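You operate a simulated robot arm through the tools that you are given. There is no shell and no other tool. Be economical: measure what you need, move in short steps, check, and stop when the job is done.

Carry out the task below with a simulated robot arm. There is one attempt and no reset: what you move stays moved.

TASK
Tip the blue plate's scraps into the brown tub and stack it on the cream plate.
Fine: move the red mug onto the cork mat, wipe its stain off with the pink cloth, cloth back. Spill none.
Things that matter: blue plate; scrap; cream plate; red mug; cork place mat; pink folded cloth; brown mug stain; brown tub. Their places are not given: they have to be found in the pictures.

It is judged by the outcome, as a careful person would: the job done as asked, and still so three seconds after it is handed in. It fails if anything else is knocked over, pushed out of place, dropped, spilled or broken.

THE ROBOT
A 7-joint arm with a two-finger parallel gripper, fixed in place. Base frame: the origin is at the foot of the arm, x ahead of it, y to its left, z up; the work surface is at about z = 720. Readings come in mm, degrees, newtons and seconds.
With the tool pointing down near the work surface it reaches from about 340 to 760 mm from the base axis. Its first joint turns from -115.0 to 115.0 degrees. Payload 3.91 kg.
The tool frame sits at the grasp point between the pads (the TCP): z along the fingers, y along the line on which they close. The tips reach 30 mm beyond it. The gripper opens to 110 mm. The fingers are 20 mm wide and 10 mm thick; the gripper's body (48 by 112 mm) begins 55 mm behind the TCP.
Orientation is told as [roll, pitch, yaw] about the base's x, y, z axes, in that order, counted from this pose: with the fingers straight down and closing along the base's y, the tool's x points along the base's -x, its y along +y and its z along -z.

THE INTERFACE
- The arm moves only by the tool arm_command. Its argument "targets" is a list that holds one entry, the list of rows, each a list of 7 numbers: the shift along the tool's x, y, z in mm, then the turn, a rotation vector about the tool's x, y, z in degrees, then the finger opening in mm, from 0 to 110. In form: [[[x, y, z, rx, ry, rz, grip], ...]]. A call has 1 to 20 rows; each row is the pose to reach, as a shift and turn from the pose commanded when the call began, along the tool's axes at that moment. Each row takes 0.2 s and may step no farther than 50 mm and 8.6 degrees from the row before; otherwise, or with a gripper value out of range, the whole call is refused. A pose out of reach is approached as far as the arm can. The call stops where the force on the tool passes 50 N (or 10 N more than at its start, if that is more) or the arm is blocked; 0.2 s more then pass. The fingers move at their own pace (about 108 mm/s each) and stop on an object; they squeeze with about 36 N. The grip force told is the motor's: it shows also when the fingers shut on nothing. Time passes only in rows, and 0.2 s behind the last, so rows that repeat a pose let the fingers close. It gives the time, the measured TCP pose, the force on the tool (base axes), the opening and the grip force at its end, in the units of the frame above (readings bear some noise), and new pictures: "show" is both (left out), scene, wrist or none.
- Cameras (640 x 400 px; columns grow to the right, rows downward): "scene" is fixed at [62.9, 502.7, 1296.8]; the picture's right is [-0.31, -0.95, 0.00], its down [-0.64, 0.21, -0.74] and it looks along [0.70, -0.23, -0.67] (base axes); focal length 237 px, centre (320, 200). "wrist" rides on the gripper at [-36, 0, -57] in the tool frame; the picture's right is [0.00, -1.00, 0.00], its down [0.97, 0.00, -0.24] and it looks along [0.24, 0.00, 0.97] (tool axes); focal length 218 px, centre (320, 200).
- raise_lower(by): slides the trunk up (or, below 0, down) by that many mm; the arm rides with it, the base frame stays. It gives what a move gives, with no picture.
- pixel_to_xyz(camera, pixels): for up to 12 pixels [column, row] of the newest picture of that camera ("zoom" is the newest enlarged one), the place [x, y, z] in the base frame of the surface seen there, good to about 2 mm, but the place of the scene camera against the robot may be out by one fixed shift of up to 25 mm in any direction. It takes no simulated time.
- inspect(camera, box): a new picture of the part [left, top, right, bottom] of that camera's present view, enlarged. It takes no simulated time.
- sign_off(): hands the job in; it is judged then, once.

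Work in short steps. Measure before you move; look again where a grasp or a placing could have gone wrong, and mend it. You have 80 turns and 120 pictures in all, those below and enlarged ones among them. Open the gripper and draw the arm clear of the work before you hand the job in, unless the task says otherwise; then end with one line.

The tools are called after ">>>" by a JSON object that holds its "fn" and its "kwargs". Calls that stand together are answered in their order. arm_command: Moves the arm, as the interface text tells. Its arguments: {"type":"object","properties":{"targets":{"type":"array"},"show":{"type":"string","enum":["both","scene","wrist","none"]}},"required":["targets"]} The other tools are called the same way: raise_lower (by) slides the trunk up or down; pixel_to_xyz (camera, pixels) gives the place of the surface under pixels of a picture; inspect (camera, box) takes an enlarged picture of a part of a camera's view; sign_off () hands the job in.

At the start:

```text
time: 0.0
position: [574.1, 308.8, 1085.8]
orientation: [0.1, 0.0, 0.0]
contact_force: [0.4, -0.1, 0.6]
opening: 110.0
grasp_force: 0.0
trunk travel left (down, up): [-650.0, 340.0]
```

scene: 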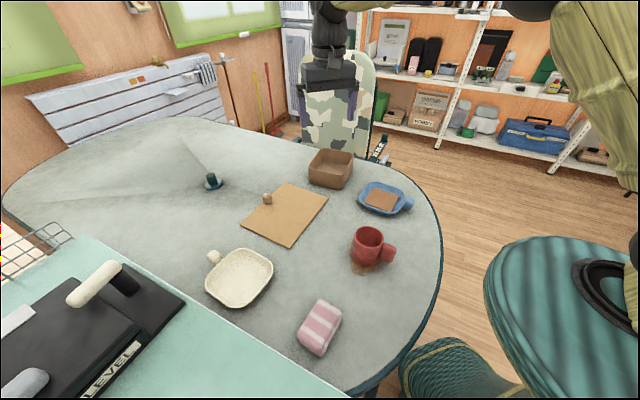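
wrist: 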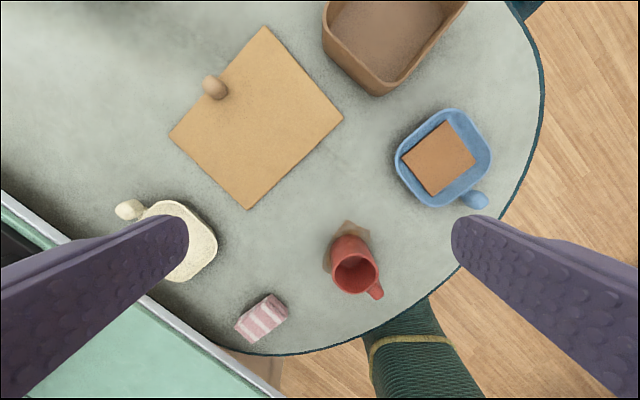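

I see the blue plate near wrist (443,158), the mug near (355,265), the cloth near (262,318), the cream plate near (185,240), the mat near (255,120) and the tub near (390,40). I'll measure these in the wrist picture and zoom in on it.

>>> {"fn": "pixel_to_xyz", "kwargs": {"camera": "wrist", "pixels": [[440, 160], [475, 198], [443, 112], [400, 175], [355, 272], [375, 293], [340, 240], [262, 318], [200, 240], [128, 209], [255, 120], [390, 30]]}}

>>> {"fn": "inspect", "kwargs": {"camera": "wrist", "box": [300, 90, 520, 320]}}

>>> {"fn": "inspect", "kwargs": {"camera": "scene", "box": [180, 130, 440, 370]}}

```text
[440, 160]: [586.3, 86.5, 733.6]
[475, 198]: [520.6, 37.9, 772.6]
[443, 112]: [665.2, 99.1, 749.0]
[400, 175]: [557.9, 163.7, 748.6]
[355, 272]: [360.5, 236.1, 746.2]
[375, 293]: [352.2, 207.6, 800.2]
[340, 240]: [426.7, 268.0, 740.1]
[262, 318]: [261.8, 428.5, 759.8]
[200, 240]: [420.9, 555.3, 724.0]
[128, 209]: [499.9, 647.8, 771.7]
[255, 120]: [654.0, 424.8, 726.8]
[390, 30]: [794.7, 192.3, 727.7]
```

```text
1.74 times, centred on (410, 205) of wrist
```

zoom: 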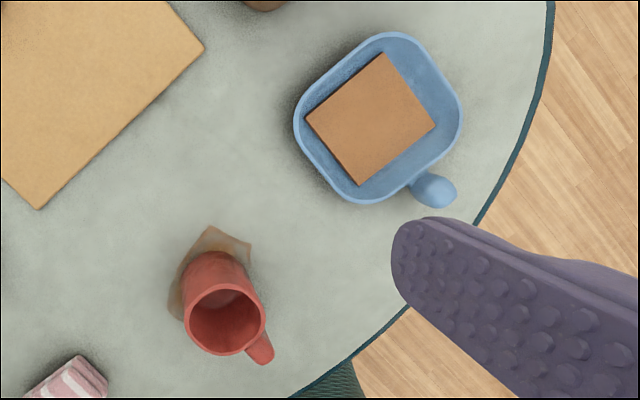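

```text
1.67 times, centred on (310, 250) of scene
```

zoom: 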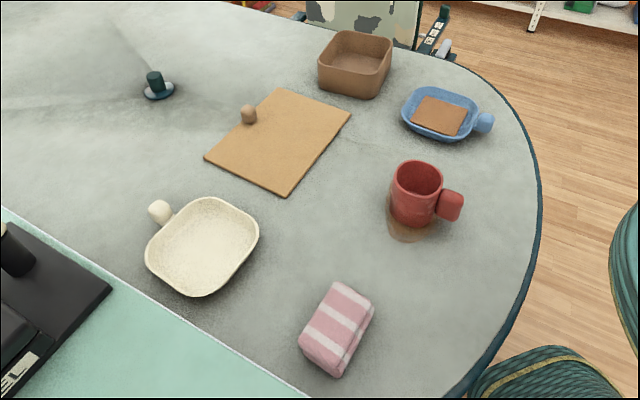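

The zooms show that both plates have a knob handle and the scrap is a flat slab on the blue plate. I'll measure the tub, mat, knobs and rims in more detail.

>>> {"fn": "pixel_to_xyz", "kwargs": {"camera": "zoom", "pixels": [[323, 65], [385, 92], [390, 40], [345, 32], [355, 75], [484, 122], [248, 113], [160, 211], [205, 248], [152, 80], [451, 205], [335, 325]]}}

>>> {"fn": "pixel_to_xyz", "kwargs": {"camera": "wrist", "pixels": [[325, 35], [378, 92], [435, 40], [460, 8], [264, 28], [342, 120], [247, 209], [170, 134], [214, 86], [215, 245], [240, 325], [282, 305]]}}

>>> {"fn": "inspect", "kwargs": {"camera": "wrist", "box": [380, 90, 510, 220]}}

```text
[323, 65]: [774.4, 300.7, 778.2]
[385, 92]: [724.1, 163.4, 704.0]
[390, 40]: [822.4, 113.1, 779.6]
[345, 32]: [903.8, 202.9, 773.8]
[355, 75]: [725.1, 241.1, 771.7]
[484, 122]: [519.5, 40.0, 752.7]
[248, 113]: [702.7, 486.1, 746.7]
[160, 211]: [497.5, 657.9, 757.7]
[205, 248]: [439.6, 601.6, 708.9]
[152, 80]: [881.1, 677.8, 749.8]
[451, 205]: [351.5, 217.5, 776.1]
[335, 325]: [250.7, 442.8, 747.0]
```

```text
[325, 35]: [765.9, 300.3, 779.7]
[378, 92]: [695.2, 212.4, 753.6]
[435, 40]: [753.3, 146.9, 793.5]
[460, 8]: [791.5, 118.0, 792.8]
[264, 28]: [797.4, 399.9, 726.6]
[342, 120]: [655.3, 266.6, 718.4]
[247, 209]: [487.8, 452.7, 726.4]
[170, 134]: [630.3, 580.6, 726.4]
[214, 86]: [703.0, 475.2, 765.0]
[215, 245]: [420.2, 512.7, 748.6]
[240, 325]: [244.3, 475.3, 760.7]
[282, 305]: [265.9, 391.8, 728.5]
```

```text
3.08 times, centred on (445, 155) of wrist
```

zoom: 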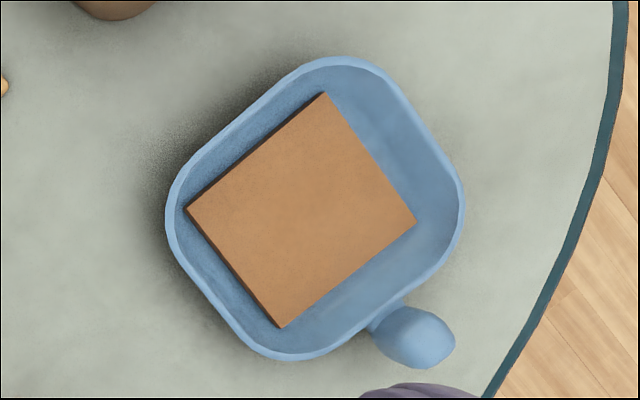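

I'll measure the blue plate's rim, knob and scrap in this zoom.

>>> {"fn": "pixel_to_xyz", "kwargs": {"camera": "zoom", "pixels": [[330, 60], [459, 210], [280, 356], [170, 215], [425, 325], [395, 345], [445, 345], [415, 362], [190, 210], [325, 95], [415, 220], [282, 325]]}}

>>> {"fn": "inspect", "kwargs": {"camera": "scene", "box": [340, 170, 430, 290]}}

>>> {"fn": "inspect", "kwargs": {"camera": "wrist", "box": [310, 210, 400, 310]}}

```text
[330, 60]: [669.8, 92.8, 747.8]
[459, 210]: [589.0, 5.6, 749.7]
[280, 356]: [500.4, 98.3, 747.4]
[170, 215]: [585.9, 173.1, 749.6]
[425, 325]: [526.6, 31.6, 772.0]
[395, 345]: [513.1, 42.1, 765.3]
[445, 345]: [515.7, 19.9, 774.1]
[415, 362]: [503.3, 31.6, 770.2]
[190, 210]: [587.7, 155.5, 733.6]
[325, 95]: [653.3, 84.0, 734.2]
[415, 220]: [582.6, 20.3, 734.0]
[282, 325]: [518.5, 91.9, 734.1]
```

```text
3.33 times, centred on (385, 230) of scene
```

zoom: 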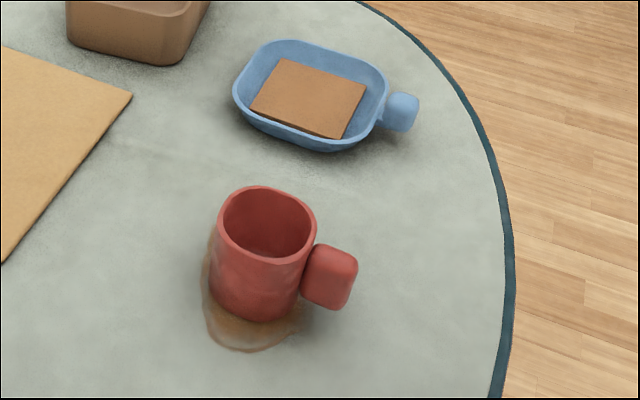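

```text
4.00 times, centred on (355, 260) of wrist
```

zoom: 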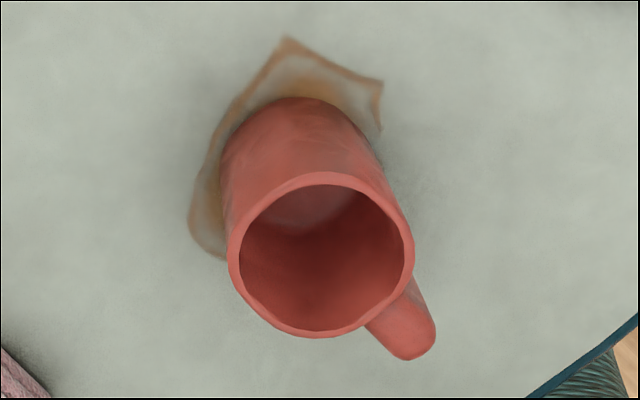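

Next I'll measure the mug's rim, handle and stain in this zoom.

>>> {"fn": "pixel_to_xyz", "kwargs": {"camera": "zoom", "pixels": [[232, 250], [410, 240], [310, 177], [315, 333], [425, 345], [400, 355], [428, 310], [315, 230], [290, 45], [378, 90], [205, 240], [315, 290]]}}

>>> {"fn": "inspect", "kwargs": {"camera": "wrist", "box": [100, 180, 300, 360]}}

```text
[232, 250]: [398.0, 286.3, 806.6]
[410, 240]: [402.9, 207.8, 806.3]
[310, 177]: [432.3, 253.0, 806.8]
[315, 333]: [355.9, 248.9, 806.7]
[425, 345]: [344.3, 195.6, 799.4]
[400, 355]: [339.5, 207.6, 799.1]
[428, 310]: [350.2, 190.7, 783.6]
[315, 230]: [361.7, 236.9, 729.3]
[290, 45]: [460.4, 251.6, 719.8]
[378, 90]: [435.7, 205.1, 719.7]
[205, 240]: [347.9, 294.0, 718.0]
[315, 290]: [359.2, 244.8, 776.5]
```

```text
2.22 times, centred on (200, 270) of wrist
```

zoom: 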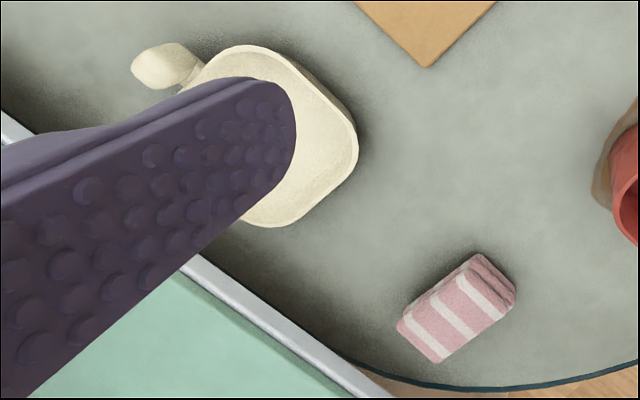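

The mug is about 80 mm wide, 87 mm tall and empty. I'll move the camera so it can see the tub fully and the blue plate better.

>>> {"fn": "arm_command", "kwargs": {"targets": [[[-20, -40, 0, 0, 0, 0, 110], [-40, -80, 0, 0, 0, 0, 110], [-60, -120, 0, 0, 0, 0, 110], [-70, -150, 0, 0, 0, 0, 110]]]}}

```text
time: 1.0
position: [644.0, 156.8, 1087.1]
orientation: [-0.1, 0.0, 0.0]
contact_force: [0.0, -0.4, -0.1]
opening: 109.7
grasp_force: 0.1
trunk travel left (down, up): [-650.0, 340.0]
```

scene: 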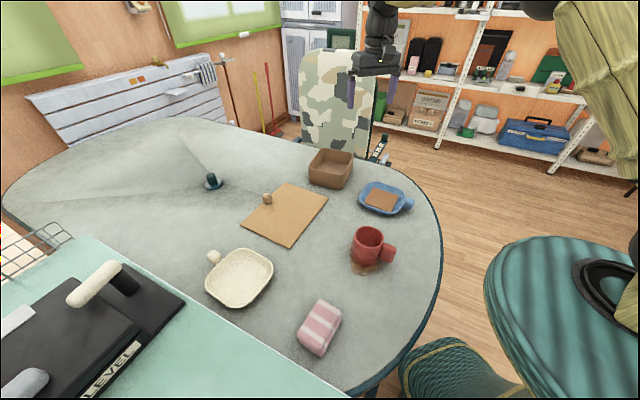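
wrist: 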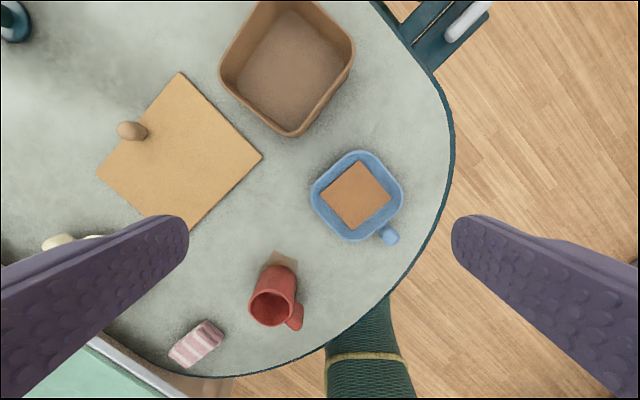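

The tub is now in view around (288,70). I'll measure its rim along with the plate and the mat.

>>> {"fn": "pixel_to_xyz", "kwargs": {"camera": "wrist", "pixels": [[223, 72], [295, 131], [352, 48], [265, 5], [312, 5], [285, 70], [182, 155], [130, 130], [180, 74], [261, 157], [190, 230], [97, 172]]}}

>>> {"fn": "inspect", "kwargs": {"camera": "wrist", "box": [300, 140, 420, 255]}}

```text
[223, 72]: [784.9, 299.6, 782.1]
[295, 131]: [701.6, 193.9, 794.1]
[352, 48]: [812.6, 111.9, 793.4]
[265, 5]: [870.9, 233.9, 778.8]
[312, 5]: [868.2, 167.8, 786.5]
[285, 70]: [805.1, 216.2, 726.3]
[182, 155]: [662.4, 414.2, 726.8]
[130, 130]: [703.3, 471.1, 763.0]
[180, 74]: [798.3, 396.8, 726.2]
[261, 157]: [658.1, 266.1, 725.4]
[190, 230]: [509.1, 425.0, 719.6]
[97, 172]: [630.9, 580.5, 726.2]
```

```text
3.48 times, centred on (360, 198) of wrist
```

zoom: 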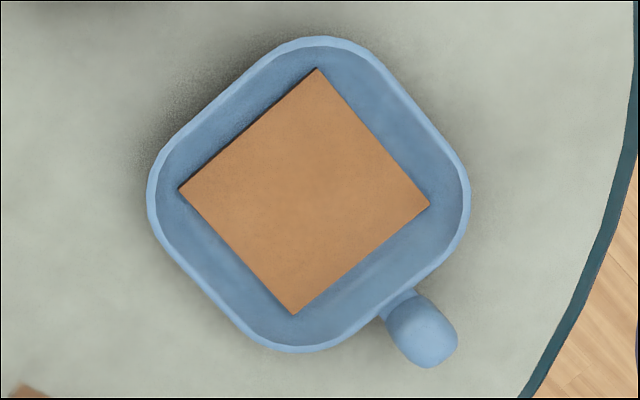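

The plate knob's axis points at about 221° and sits near (517,32,755). The tub is about 140 mm square, centred near (800,203), with its rim at z 794. I'll grasp the knob with a tilted tool coming from the robot's side, so first I'll yaw and move back toward a pre-grasp pose.

>>> {"fn": "arm_command", "kwargs": {"targets": [[[24, -22, 17, 0, 0, -5.9, 110], [48, -45, 34, 0, 0, -11.7, 110], [71, -67, 51, 0, 0, -17.6, 110], [95, -90, 68, 0, 0, -23.4, 110], [118, -112, 85, 0, 0, -29.3, 110], [142, -135, 102, 0, 0, -35.1, 110], [164, -157, 119, 0, 0, -41, 110]]]}}

```text
time: 2.6
position: [480.5, 0.8, 966.6]
orientation: [0.0, -0.1, 41.2]
contact_force: [-0.2, -0.2, 0.8]
opening: 110.0
grasp_force: 0.0
trunk travel left (down, up): [-650.0, 340.0]
```

scene: 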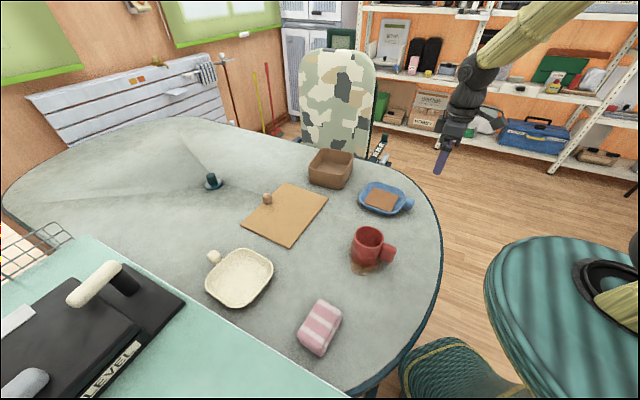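
wrist: 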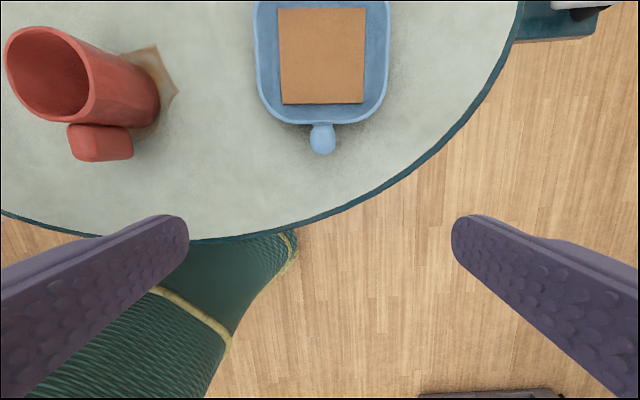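

The handle now lines up with the image's vertical axis at (322,138). I'll tilt the tool forward by 50° while descending.

>>> {"fn": "arm_command", "kwargs": {"targets": [[[4, 0, 16, 0, -7.15, 0, 110], [8, 0, 32, 0, -14.3, 0, 110], [12, 0, 48, 0, -21.4, 0, 110], [16, 0, 64, 0, -28.6, 0, 110], [20, 0, 80, 0, -35.7, 0, 110], [24, 0, 96, 0, -42.9, 0, 80], [28, 0, 110, 0, -50, 0, 70]]]}}

```text
time: 4.2
position: [460.2, -16.5, 857.5]
orientation: [-0.1, -50.2, 41.2]
contact_force: [0.3, 0.7, -0.4]
opening: 70.2
grasp_force: 0.0
trunk travel left (down, up): [-650.0, 340.0]
```

scene: 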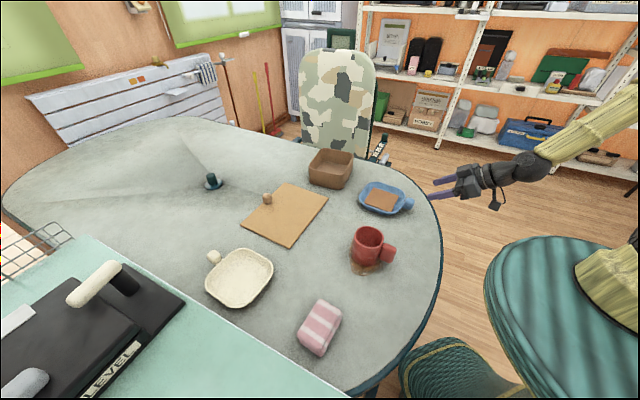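
wrist: 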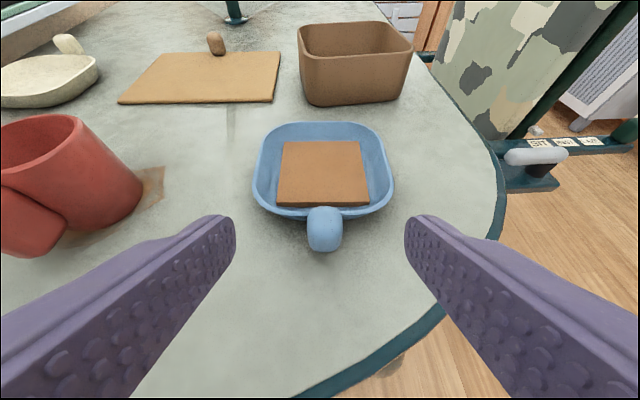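

This is a good view of the knob, at (324,230). I'll measure its surface precisely.

>>> {"fn": "pixel_to_xyz", "kwargs": {"camera": "wrist", "pixels": [[324, 210], [324, 230], [324, 246], [309, 230], [340, 230], [324, 214], [324, 203], [258, 180], [391, 180], [322, 124]]}}

>>> {"fn": "inspect", "kwargs": {"camera": "wrist", "box": [240, 110, 410, 260]}}

```text
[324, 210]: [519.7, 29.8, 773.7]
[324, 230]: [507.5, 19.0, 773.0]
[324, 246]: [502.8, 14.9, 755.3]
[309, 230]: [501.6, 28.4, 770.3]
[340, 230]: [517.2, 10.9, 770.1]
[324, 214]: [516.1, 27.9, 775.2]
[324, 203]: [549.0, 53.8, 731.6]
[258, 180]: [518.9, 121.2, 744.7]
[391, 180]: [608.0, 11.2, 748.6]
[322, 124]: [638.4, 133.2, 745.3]
```

```text
2.67 times, centred on (325, 185) of wrist
```

zoom: 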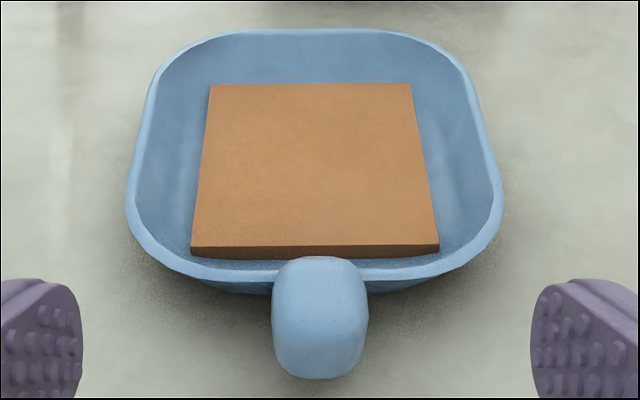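

The knob is about 24 mm wide, centred near (512,23,757). I'll shift 3.5 mm sideways, drop in along the tool axis, then close.

>>> {"fn": "arm_command", "kwargs": {"targets": [[[18, -3.5, 10, 0, 0, 0, 60], [36.7, -3.5, 30, 0, 0, 0, 60], [36.7, -3.5, 70, 0, 0, 0, 60], [36.7, -3.5, 111, 0, 0, 0, 60]]], "show": "wrist"}}

```text
time: 5.2
position: [507.4, 20.3, 758.3]
orientation: [-0.1, -50.1, 41.0]
contact_force: [0.1, -0.3, 0.1]
opening: 59.9
grasp_force: 0.0
trunk travel left (down, up): [-650.0, 340.0]
```

wrist: 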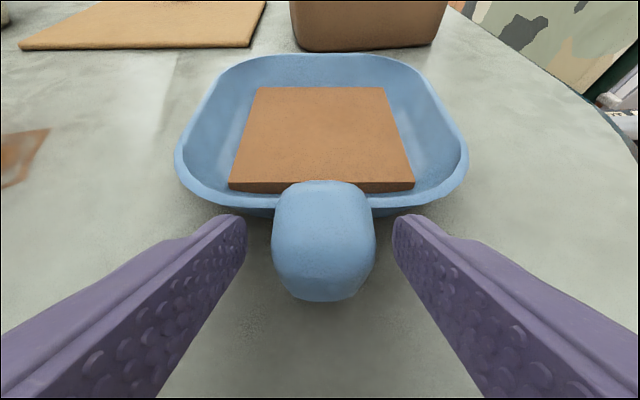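

The knob sits between the fingers, so I'll close.

>>> {"fn": "arm_command", "kwargs": {"targets": [[[0, -1, 0, 0, 0, 0, 20], [0, -1, 0, 0, 0, 0, 0], [0, -1, 0, 0, 0, 0, 0]]], "show": "wrist"}}

```text
time: 6.0
position: [507.4, 20.4, 758.0]
orientation: [0.0, -50.1, 41.0]
contact_force: [-1.1, 0.2, 0.2]
opening: 29.6
grasp_force: 35.7
trunk travel left (down, up): [-650.0, 340.0]
```

wrist: 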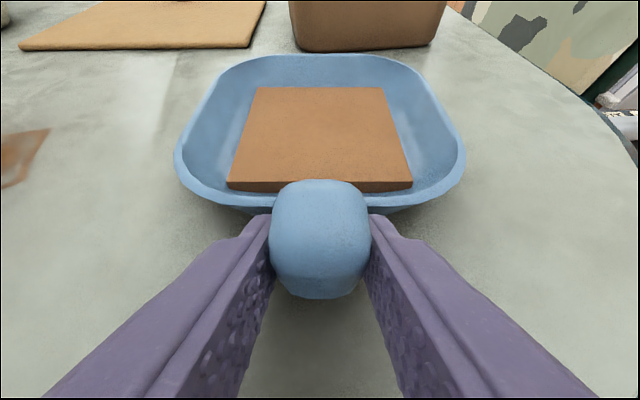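

The grip holds at 29.6 mm and 35.7 N. I'll lift gently, straight up by 40 mm.

>>> {"fn": "arm_command", "kwargs": {"targets": [[[-4, 0, -3, 0, 0, 0, 0], [-12, 0, -10, 0, 0, 0, 0], [-22, 0, -18, 0, 0, 0, 0], [-31, 0, -26, 0, 0, 0, 0], [-31, 0, -26, 0, 0, 0, 0]]]}}

```text
time: 7.2
position: [509.0, 21.4, 799.0]
orientation: [0.1, -50.0, 41.0]
contact_force: [0.2, -0.1, -1.3]
opening: 29.6
grasp_force: 36.1
trunk travel left (down, up): [-650.0, 340.0]
```

scene: 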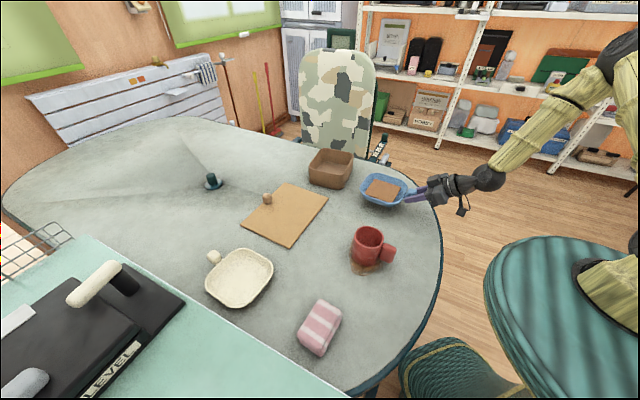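
wrist: 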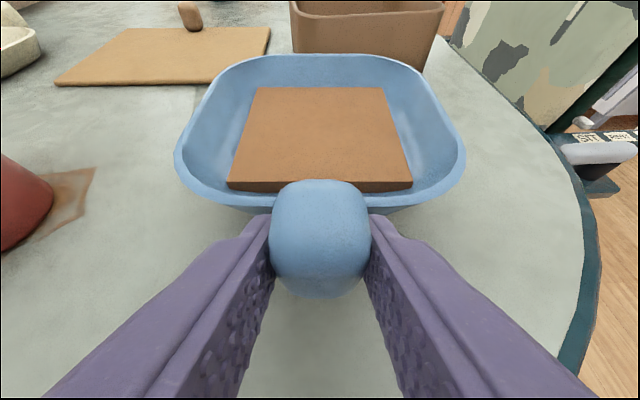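

The plate lifted level with the scrap undisturbed, and it is light at about 1.5 N. I'll carry it up and across to beside the tub at z≈900, yawing 10° to line up with the tub's sides.

>>> {"fn": "arm_command", "kwargs": {"targets": [[[-10, 0, -8, 0, 0, 0, 0], [-30, 0, -25, 0, 0, 0, 0], [-48, 0, -40, 0, 0, 0, 0], [-63.9, -5.1, -35.4, -0.43, 0, -0.36, 0], [-84.1, -15.3, -16.5, -1.28, 0, -1.07, 0], [-104.3, -25.5, 2.4, -2.13, 0, -1.78, 0], [-124.5, -35.7, 21.3, -2.98, 0, -2.49, 0], [-144.7, -45.9, 40.2, -3.84, 0, -3.2, 0], [-164.9, -56.1, 59.1, -4.69, 0, -3.91, 0], [-185.1, -66.3, 78, -5.54, 0, -4.62, 0], [-205.3, -76.5, 96.9, -6.4, 0, -5.33, 0], [-225.5, -86.7, 115.8, -7.25, 0, -6.04, 0], [-236, -92, 125.5, -7.68, 0, -6.4, 0], [-236, -92, 125.5, -7.68, 0, -6.4, 0]]]}}

```text
time: 10.2
position: [755.0, 114.5, 899.2]
orientation: [0.2, -50.1, 50.9]
contact_force: [0.4, -0.9, -1.0]
opening: 29.6
grasp_force: 36.4
trunk travel left (down, up): [-650.0, 340.0]
```

scene: 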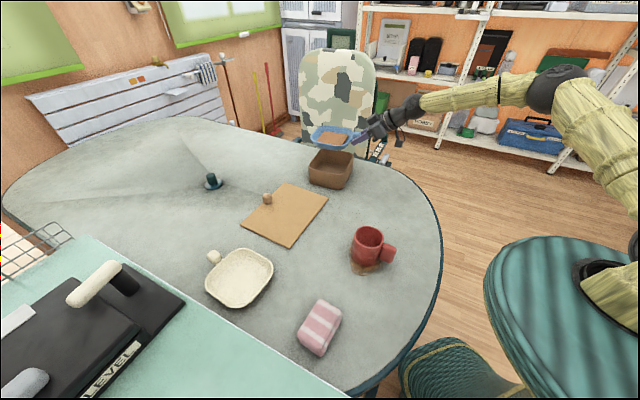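
wrist: 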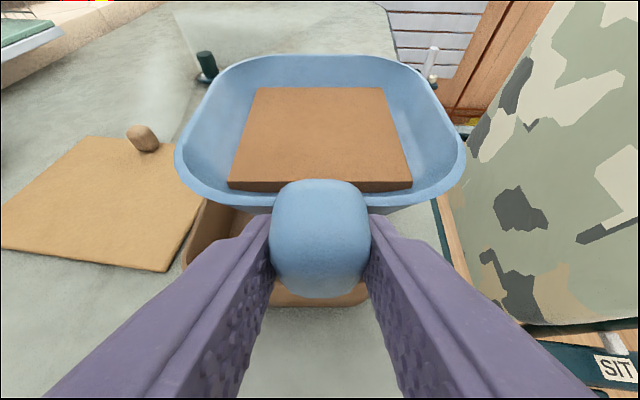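

The plate is over the tub and level. I'll start rolling about the handle axis with the left side going down, 32° first as a check.

>>> {"fn": "arm_command", "kwargs": {"targets": [[[0, 0, 0, 5.1, 0, -6.1, 0], [0, 0, 0, 10.2, 0, -12.3, 0], [0, 0, 0, 15.4, 0, -18.4, 0], [0, 0, 0, 20.5, 0, -24.6, 0]]]}}

```text
time: 11.2
position: [756.4, 114.0, 898.5]
orientation: [-44.2, -40.4, 83.4]
contact_force: [0.2, -1.0, -1.2]
opening: 29.5
grasp_force: 35.9
trunk travel left (down, up): [-650.0, 340.0]
```

scene: 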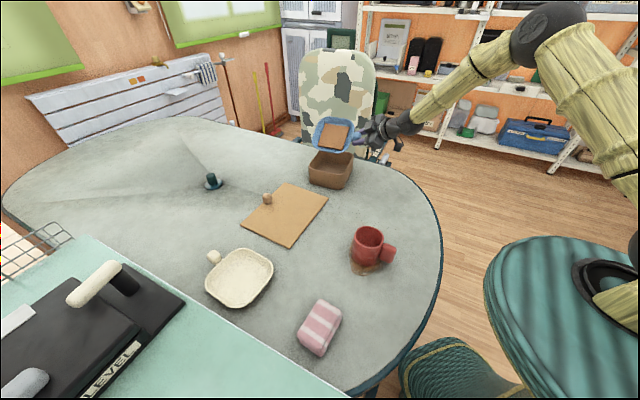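
wrist: 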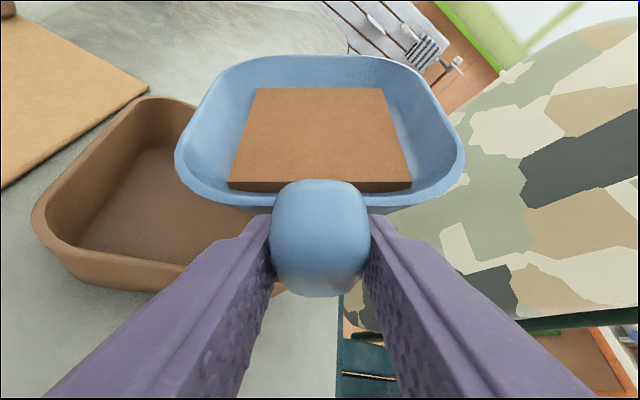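

The scrap is still on the plate at 32°. I'll lower about 22 mm and shift right 10 mm, so it exits near the tub's middle, then keep rolling to about 64°.

>>> {"fn": "arm_command", "kwargs": {"targets": [[[9, 1.6, 7.6, 0, 0, 0, 0], [18.4, 3.2, 15.3, 0, 0, 0, 0], [18.4, 3.2, 15.3, 5.1, 0, -6.1, 0], [18.4, 3.2, 15.3, 10.2, 0, -12.3, 0], [18.4, 3.2, 15.3, 15.4, 0, -18.4, 0], [18.4, 3.2, 15.3, 20.5, 0, -24.6, 0]]]}}

```text
time: 12.6
position: [764.1, 108.0, 874.7]
orientation: [-72.6, -19.5, 98.3]
contact_force: [-0.3, -0.9, -0.6]
opening: 29.5
grasp_force: 35.7
trunk travel left (down, up): [-650.0, 340.0]
```

scene: 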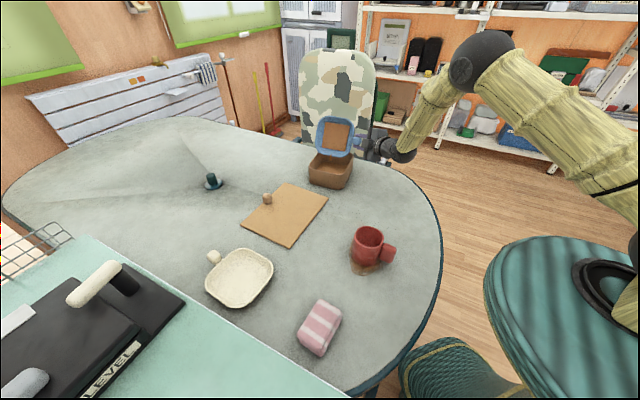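
wrist: 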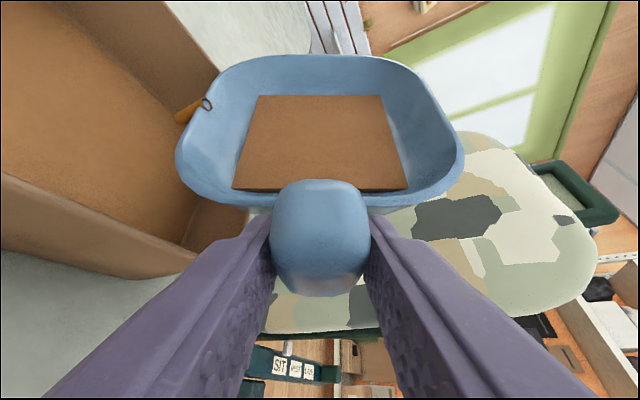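

At 64° the scrap still rests against the plate wall. There's a small orange item at (195,108), so I'll zoom in before going on.

>>> {"fn": "inspect", "kwargs": {"camera": "wrist", "box": [120, 50, 300, 220]}}

>>> {"fn": "inspect", "kwargs": {"camera": "scene", "box": [290, 100, 400, 200]}}

```text
2.35 times, centred on (210, 135) of wrist
```

zoom: 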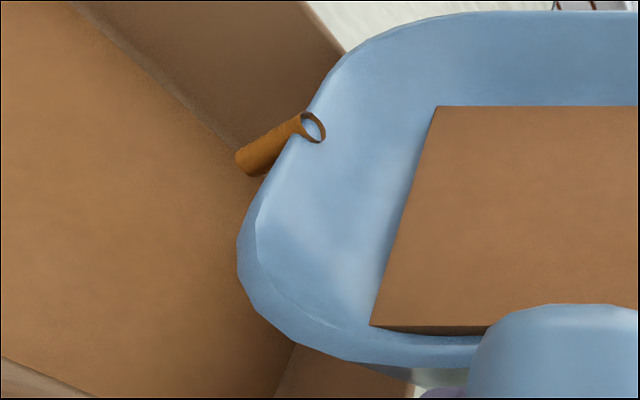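

```text
4.00 times, centred on (345, 150) of scene
```

zoom: 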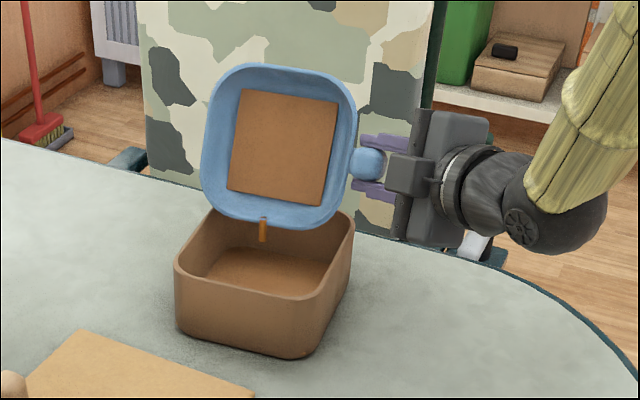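

A small orange scrap is going over the rim above the tub, and the slab is still in the plate. I'll hold briefly and look again.

>>> {"fn": "arm_command", "kwargs": {"targets": [[[0, 0, 0, 0, 0, 0, 0], [0, 0, 0, 0, 0, 0, 0], [0, 0, 0, 0, 0, 0, 0]]], "show": "wrist"}}

>>> {"fn": "inspect", "kwargs": {"camera": "scene", "box": [290, 100, 400, 200]}}

```text
time: 13.4
position: [763.1, 107.2, 876.6]
orientation: [-72.4, -19.7, 98.2]
contact_force: [0.5, 0.0, -1.7]
opening: 29.5
grasp_force: 35.6
trunk travel left (down, up): [-650.0, 340.0]
```

wrist: 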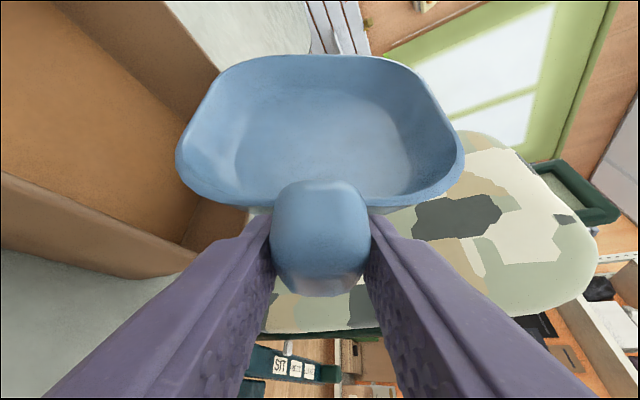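

```text
4.00 times, centred on (345, 150) of scene
```

zoom: 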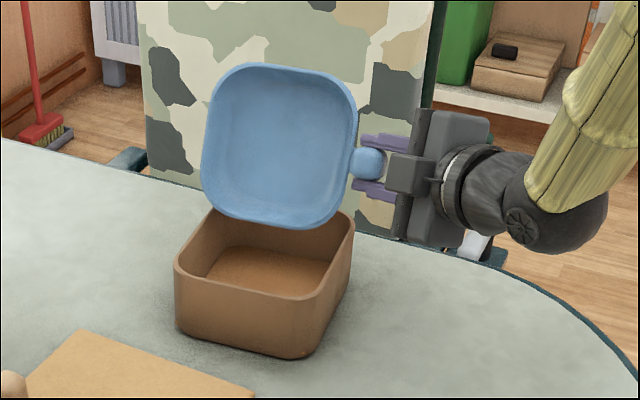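

The plate is now clean. I'll roll it back to level and look into the tub.

>>> {"fn": "arm_command", "kwargs": {"targets": [[[0, 0, 0, -5.1, 0, 6.1, 0], [0, 0, 0, -10.2, 0, 12.3, 0], [0, 0, 0, -15.4, 0, 18.4, 0], [0, 0, 0, -20.5, 0, 24.6, 0], [0, 0, 0, -25.6, 0, 30.7, 0], [0, 0, 0, -30.7, 0, 36.9, 0], [0, 0, 0, -35.8, 0, 43, 0], [0, 0, 0, -41, 0, 49.2, 0]]]}}

>>> {"fn": "inspect", "kwargs": {"camera": "scene", "box": [290, 100, 400, 200]}}

```text
time: 15.2
position: [764.2, 105.4, 876.3]
orientation: [0.3, -50.0, 50.8]
contact_force: [-0.1, 0.0, -1.3]
opening: 29.7
grasp_force: 35.6
trunk travel left (down, up): [-650.0, 340.0]
```

scene: 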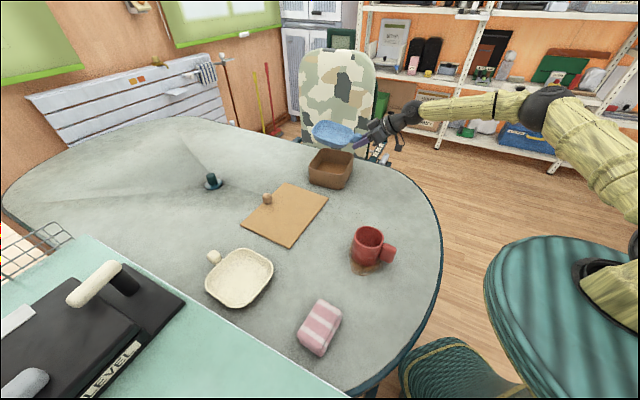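
wrist: 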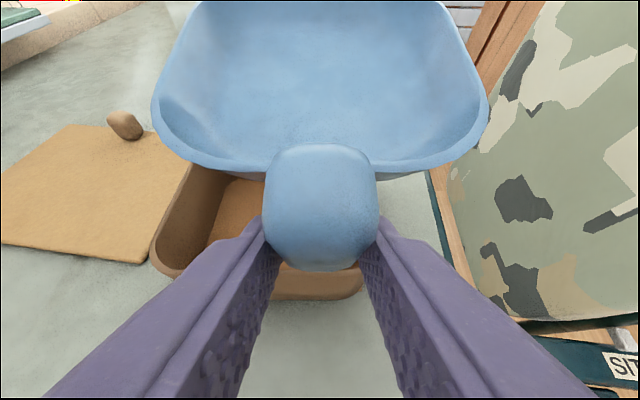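

```text
4.00 times, centred on (345, 150) of scene
```

zoom: 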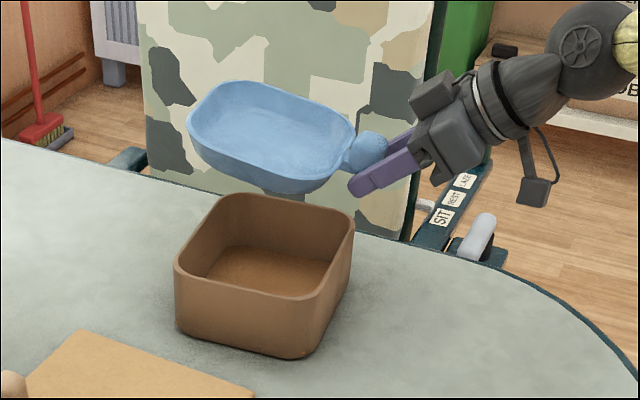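

The knob has shifted in the grip: the plate sits higher in the wrist view. I'll measure the plate's attitude.

>>> {"fn": "pixel_to_xyz", "kwargs": {"camera": "wrist", "pixels": [[155, 115], [485, 115], [220, 160], [420, 160], [320, 148], [320, 200], [320, 262], [192, 20], [450, 20], [320, 100], [240, 220]]}}

>>> {"fn": "inspect", "kwargs": {"camera": "wrist", "box": [140, 0, 500, 300]}}

```text
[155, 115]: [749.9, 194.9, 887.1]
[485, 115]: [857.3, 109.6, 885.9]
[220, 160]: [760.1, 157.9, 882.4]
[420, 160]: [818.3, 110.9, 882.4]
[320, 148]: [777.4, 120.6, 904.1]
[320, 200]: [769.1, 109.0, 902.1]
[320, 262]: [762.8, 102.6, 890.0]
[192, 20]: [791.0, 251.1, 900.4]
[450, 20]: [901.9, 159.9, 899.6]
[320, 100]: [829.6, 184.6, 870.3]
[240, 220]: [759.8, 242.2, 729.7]
```

```text
1.33 times, centred on (320, 150) of wrist
```

zoom: 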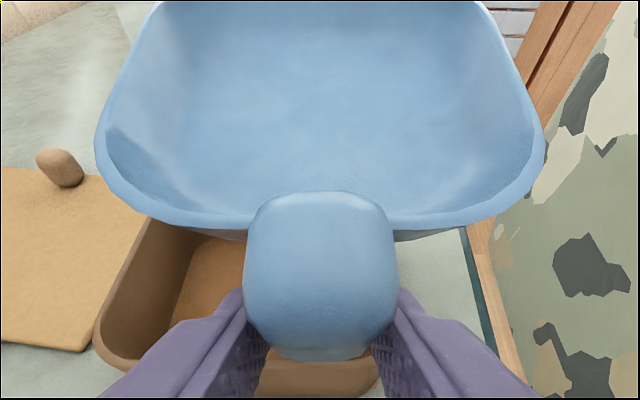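

The plate is pitched about 11° up at its far end and the knob has slid about 10 mm. The tub floor looks covered by the slab. I'll rotate the tool to level the plate and see whether the grip is stable.

>>> {"fn": "arm_command", "kwargs": {"targets": [[[0, 0, -8, 0, 5.5, 0, 0], [0, 0, -16, 0, 11, 0, 0], [0, 0, -16, 0, 11, 0, 0], [0, 0, -16, 0, 11, 0, 0]]], "show": "wrist"}}

>>> {"fn": "pixel_to_xyz", "kwargs": {"camera": "wrist", "pixels": [[155, 115], [485, 115], [220, 160], [420, 160], [320, 148], [320, 200], [320, 262], [192, 20], [450, 20], [320, 100], [240, 220]]}}

>>> {"fn": "inspect", "kwargs": {"camera": "scene", "box": [290, 100, 400, 200]}}

```text
time: 16.2
position: [756.2, 97.0, 887.1]
orientation: [0.1, -39.0, 51.0]
contact_force: [0.2, 0.8, -2.2]
opening: 29.6
grasp_force: 35.6
trunk travel left (down, up): [-650.0, 340.0]
```

wrist: 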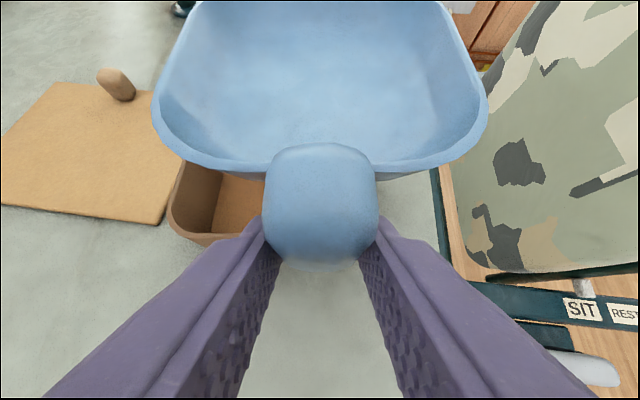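

```text
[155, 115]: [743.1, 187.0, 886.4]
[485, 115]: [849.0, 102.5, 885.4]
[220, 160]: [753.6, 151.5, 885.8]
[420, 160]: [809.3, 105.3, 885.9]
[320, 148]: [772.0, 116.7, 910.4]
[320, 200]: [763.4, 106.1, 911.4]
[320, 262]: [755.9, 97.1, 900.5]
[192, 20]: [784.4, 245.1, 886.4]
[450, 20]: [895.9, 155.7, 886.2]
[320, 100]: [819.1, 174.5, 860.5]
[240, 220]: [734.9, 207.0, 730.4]
```

```text
4.00 times, centred on (345, 150) of scene
```

zoom: 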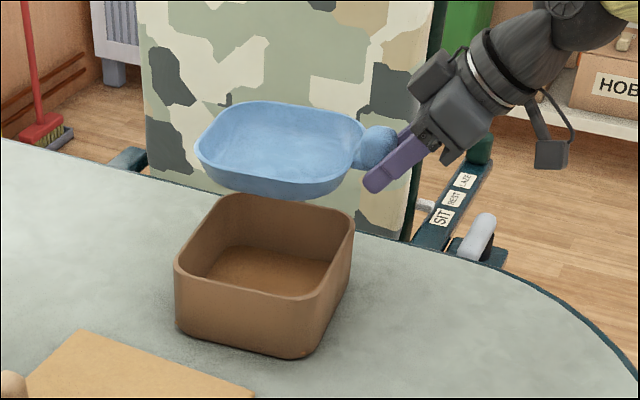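

The plate is level again (rim z≈886), centred near (821,177). Next I need the cream plate's precise place, so I'll zoom the scene camera there, including the mat corners to calibrate its shift.

>>> {"fn": "inspect", "kwargs": {"camera": "scene", "box": [190, 170, 340, 320]}}

```text
2.67 times, centred on (265, 245) of scene
```

zoom: 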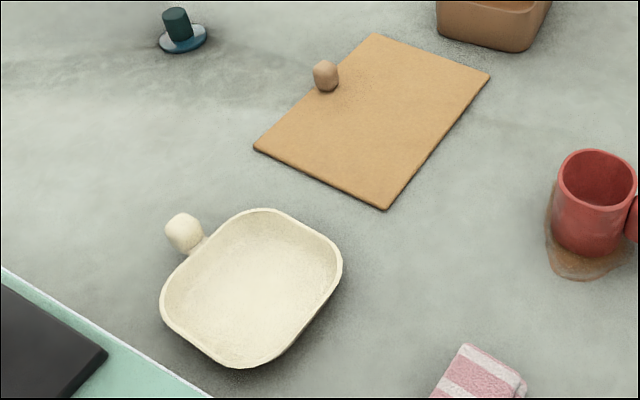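

>>> {"fn": "pixel_to_xyz", "kwargs": {"camera": "zoom", "pixels": [[376, 36], [487, 74], [386, 207], [257, 149], [264, 212], [341, 265], [240, 364], [163, 302], [205, 240], [316, 240], [296, 330], [183, 230]]}}

```text
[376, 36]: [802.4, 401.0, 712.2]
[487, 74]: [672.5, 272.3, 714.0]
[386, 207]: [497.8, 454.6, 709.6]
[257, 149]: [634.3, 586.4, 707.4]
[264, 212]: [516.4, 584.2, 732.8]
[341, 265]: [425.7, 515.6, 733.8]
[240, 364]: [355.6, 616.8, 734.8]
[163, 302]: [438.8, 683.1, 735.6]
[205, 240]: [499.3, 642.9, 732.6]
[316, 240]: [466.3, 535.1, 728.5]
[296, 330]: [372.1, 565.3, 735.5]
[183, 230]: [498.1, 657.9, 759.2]
```

Correcting for the scene shift of about (+6,+5,−15), the cream plate's centre is about (428,595) with its knob toward 39°, so the blue handle will point the opposite way. First I'll check the counter and its objects for clearance.

>>> {"fn": "pixel_to_xyz", "kwargs": {"camera": "zoom", "pixels": [[50, 330], [140, 375], [170, 375], [60, 310], [105, 352], [20, 290]]}}

>>> {"fn": "pixel_to_xyz", "kwargs": {"camera": "scene", "pixels": [[95, 285], [110, 265], [130, 285], [25, 385], [340, 395], [250, 340], [320, 327], [340, 310], [318, 302], [301, 345], [318, 353]]}}

```text
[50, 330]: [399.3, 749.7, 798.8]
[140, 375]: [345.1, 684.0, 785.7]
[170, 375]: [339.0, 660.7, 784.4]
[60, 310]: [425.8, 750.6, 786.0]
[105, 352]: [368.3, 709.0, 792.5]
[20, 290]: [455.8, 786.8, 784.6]
```

```text
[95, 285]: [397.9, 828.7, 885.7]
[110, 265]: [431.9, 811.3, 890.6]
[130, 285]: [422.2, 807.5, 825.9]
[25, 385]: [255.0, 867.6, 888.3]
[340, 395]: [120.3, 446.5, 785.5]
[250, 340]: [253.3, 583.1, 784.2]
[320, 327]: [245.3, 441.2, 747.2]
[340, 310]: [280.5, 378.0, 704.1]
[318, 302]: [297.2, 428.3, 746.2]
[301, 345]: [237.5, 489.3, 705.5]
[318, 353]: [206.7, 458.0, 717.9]
```

The counter top is at about z 800 and its edge stays roughly 50 mm clear of the gripper at the stack pose. I'll carry the plate across at constant height to hover over the cream plate.

>>> {"fn": "arm_command", "kwargs": {"targets": [[[-1.2, 11.8, 1, 0.14, 0, 0.17, 0], [-5, 47, 4, 0.55, 0, 0.68, 0], [-9.3, 88, 7.5, 1.04, 0, 1.28, 0], [-13.6, 129, 11, 1.52, 0, 1.88, 0], [-18, 170.5, 14.5, 2, 0, 2.48, 0], [-22.3, 211.7, 18, 2.5, 0, 3.08, 0], [-26.6, 252.8, 21.5, 2.98, 0, 3.68, 0], [-31, 294, 25, 3.46, 0, 4.28, 0], [-35.3, 335.2, 28.6, 3.94, 0, 4.87, 0], [-39.6, 376.3, 32.1, 4.43, 0, 5.47, 0], [-44, 417.5, 35.6, 4.91, 0, 6.07, 0], [-48.3, 458.6, 39.1, 5.4, 0, 6.67, 0], [-52.6, 499.8, 42.6, 5.88, 0, 7.27, 0], [-57, 541, 46.1, 6.37, 0, 7.87, 0], [-60.7, 576.2, 49.1, 6.78, 0, 8.38, 0], [-61.9, 588, 50.1, 6.92, 0, 8.55, 0], [-61.9, 588, 50.1, 6.92, 0, 8.55, 0]]]}}

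```text
time: 19.8
position: [348.7, 530.2, 887.2]
orientation: [0.1, -39.1, 39.9]
contact_force: [-0.4, -0.2, -1.7]
opening: 29.7
grasp_force: 36.0
trunk travel left (down, up): [-650.0, 340.0]
```

scene: 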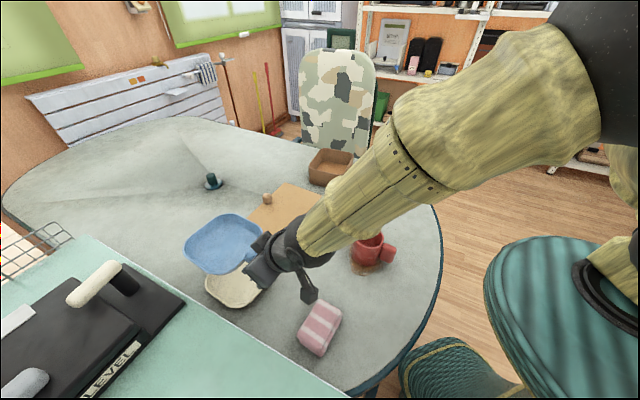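
wrist: 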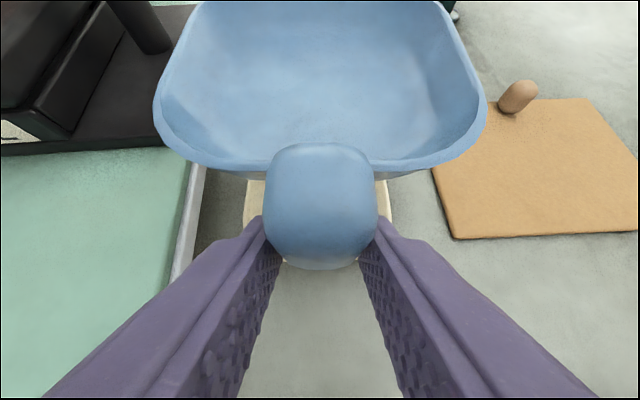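

The cream plate's near edge shows behind the knob at columns 243–393, nearly centred. I'll measure those edges.

>>> {"fn": "inspect", "kwargs": {"camera": "wrist", "box": [220, 150, 420, 280]}}

>>> {"fn": "pixel_to_xyz", "kwargs": {"camera": "wrist", "pixels": [[246, 190], [246, 182], [390, 190], [384, 184], [382, 205], [256, 200], [286, 262], [250, 200], [388, 205], [220, 160], [420, 160], [320, 200]]}}

```text
3.08 times, centred on (320, 215) of wrist
```

zoom: 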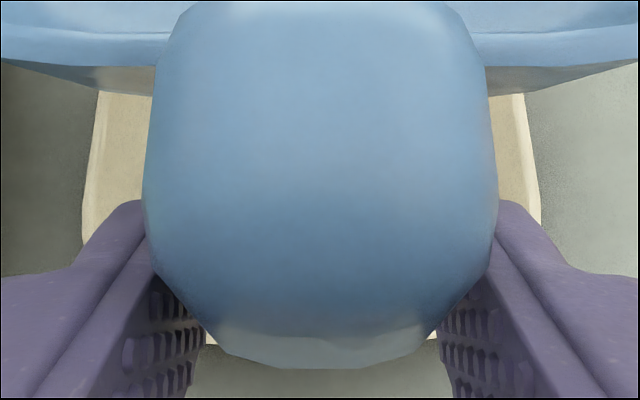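

```text
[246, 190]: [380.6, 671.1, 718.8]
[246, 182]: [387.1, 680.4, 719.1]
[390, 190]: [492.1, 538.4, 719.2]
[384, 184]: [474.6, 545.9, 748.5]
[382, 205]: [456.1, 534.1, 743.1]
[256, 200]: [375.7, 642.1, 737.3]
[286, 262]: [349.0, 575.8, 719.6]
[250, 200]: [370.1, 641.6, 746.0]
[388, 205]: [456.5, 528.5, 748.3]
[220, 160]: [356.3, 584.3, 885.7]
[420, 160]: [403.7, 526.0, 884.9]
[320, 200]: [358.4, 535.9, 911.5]
```

Lateral alignment is within 1 mm, and the cream centre is about 5 mm nearer than the blue. I'll shift back 5 mm and descend to just above it.

>>> {"fn": "arm_command", "kwargs": {"targets": [[[12, 0.5, 8, 0, 0, 0, 0], [30, 0.5, 29, 0, 0, 0, 0], [48, 0.5, 51, 0, 0, 0, 0], [64, 0.5, 71, 0, 0, 0, 0], [73, 0.5, 82.4, 0, 0, 0, 0], [73, 0.5, 82.4, 0, 0, 0, 0]]]}}

>>> {"fn": "inspect", "kwargs": {"camera": "scene", "box": [170, 190, 310, 320]}}

```text
time: 21.2
position: [345.1, 526.7, 778.0]
orientation: [0.1, -39.1, 40.0]
contact_force: [0.2, -0.3, -1.8]
opening: 29.4
grasp_force: 36.1
trunk travel left (down, up): [-650.0, 340.0]
```

scene: 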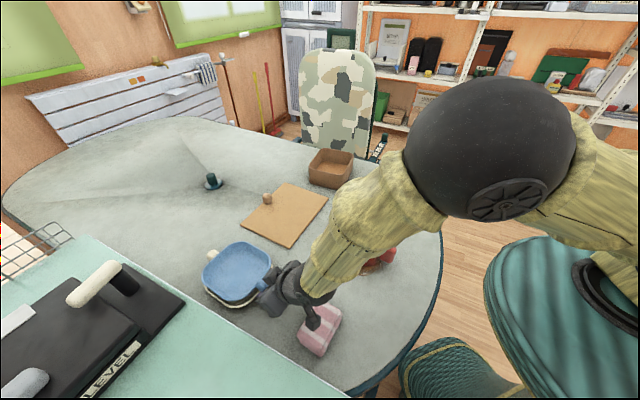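
wrist: 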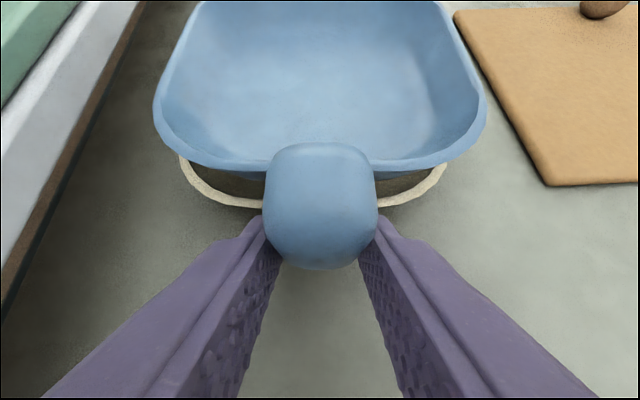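

```text
3.08 times, centred on (240, 255) of scene
```

zoom: 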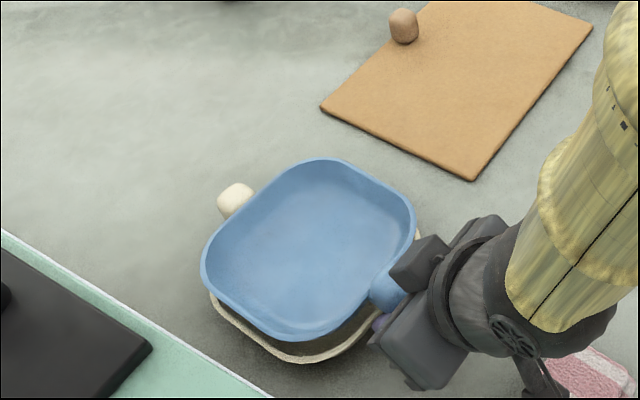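

The cream rim shows evenly below the blue one in the wrist view. A small part hangs from the wrist near the cloth, so I'll measure it along with both rims before lowering.

>>> {"fn": "pixel_to_xyz", "kwargs": {"camera": "zoom", "pixels": [[530, 372], [545, 390], [525, 360], [600, 370]]}}

>>> {"fn": "pixel_to_xyz", "kwargs": {"camera": "wrist", "pixels": [[184, 172], [443, 172], [240, 204], [396, 203], [155, 115], [485, 115], [220, 163], [420, 163]]}}

>>> {"fn": "inspect", "kwargs": {"camera": "scene", "box": [270, 280, 370, 370]}}

```text
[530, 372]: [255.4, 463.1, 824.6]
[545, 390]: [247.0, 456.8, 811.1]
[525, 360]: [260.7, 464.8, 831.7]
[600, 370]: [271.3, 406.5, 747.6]
```

```text
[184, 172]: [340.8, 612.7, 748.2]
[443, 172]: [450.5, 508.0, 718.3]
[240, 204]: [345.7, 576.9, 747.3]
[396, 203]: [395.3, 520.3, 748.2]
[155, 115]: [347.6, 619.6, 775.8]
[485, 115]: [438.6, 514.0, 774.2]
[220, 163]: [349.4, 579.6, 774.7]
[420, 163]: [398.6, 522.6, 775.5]
```

```text
4.44 times, centred on (320, 325) of scene
```

zoom: 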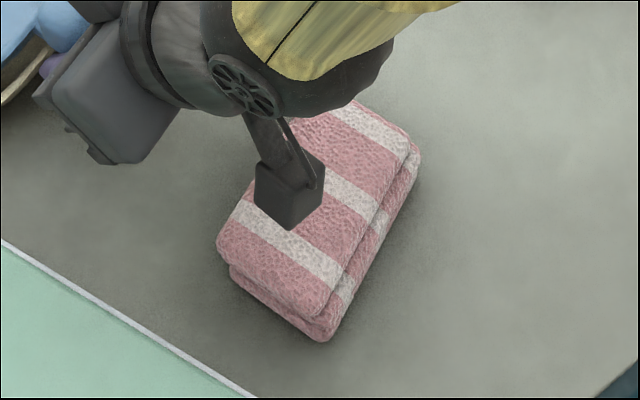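

That hanging box is above the cloth, so I'll get its lowest point.

>>> {"fn": "pixel_to_xyz", "kwargs": {"camera": "zoom", "pixels": [[290, 225], [262, 200], [318, 205], [285, 200], [240, 230], [330, 250]]}}

```text
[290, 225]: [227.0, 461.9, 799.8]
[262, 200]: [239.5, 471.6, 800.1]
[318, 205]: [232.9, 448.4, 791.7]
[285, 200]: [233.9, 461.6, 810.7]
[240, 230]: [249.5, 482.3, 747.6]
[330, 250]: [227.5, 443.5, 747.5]
```

The hanging box clears the cloth by about 40 mm, and the remaining descent is about 20 mm. I'll shift back 4 mm and go down 14 mm.

>>> {"fn": "arm_command", "kwargs": {"targets": [[[3.1, 0, -2.5, 0, 0, 0, 0], [7.5, 0, 3, 0, 0, 0, 0], [11.9, 0, 8.4, 0, 0, 0, 0], [11.9, 0, 8.4, 0, 0, 0, 0]]], "show": "wrist"}}

>>> {"fn": "inspect", "kwargs": {"camera": "scene", "box": [190, 220, 290, 320]}}

```text
time: 22.2
position: [340.2, 525.0, 766.1]
orientation: [0.2, -39.1, 40.0]
contact_force: [0.5, 2.6, 9.2]
opening: 29.3
grasp_force: 35.7
trunk travel left (down, up): [-650.0, 340.0]
```

wrist: 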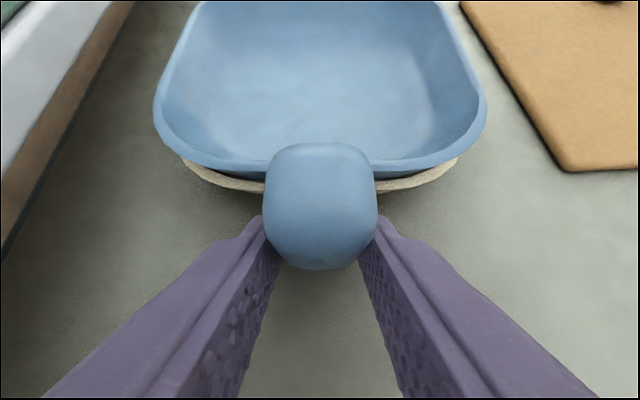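

```text
4.00 times, centred on (240, 270) of scene
```

zoom: 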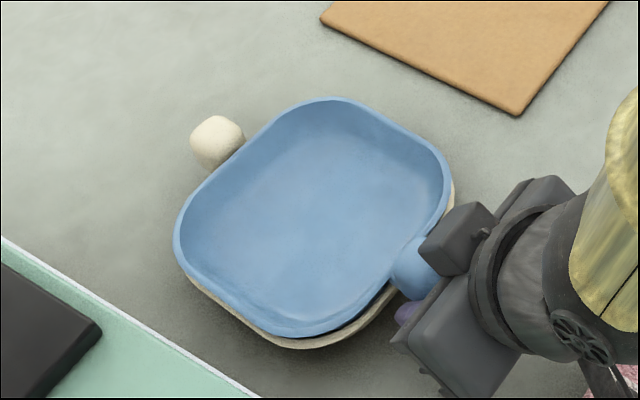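

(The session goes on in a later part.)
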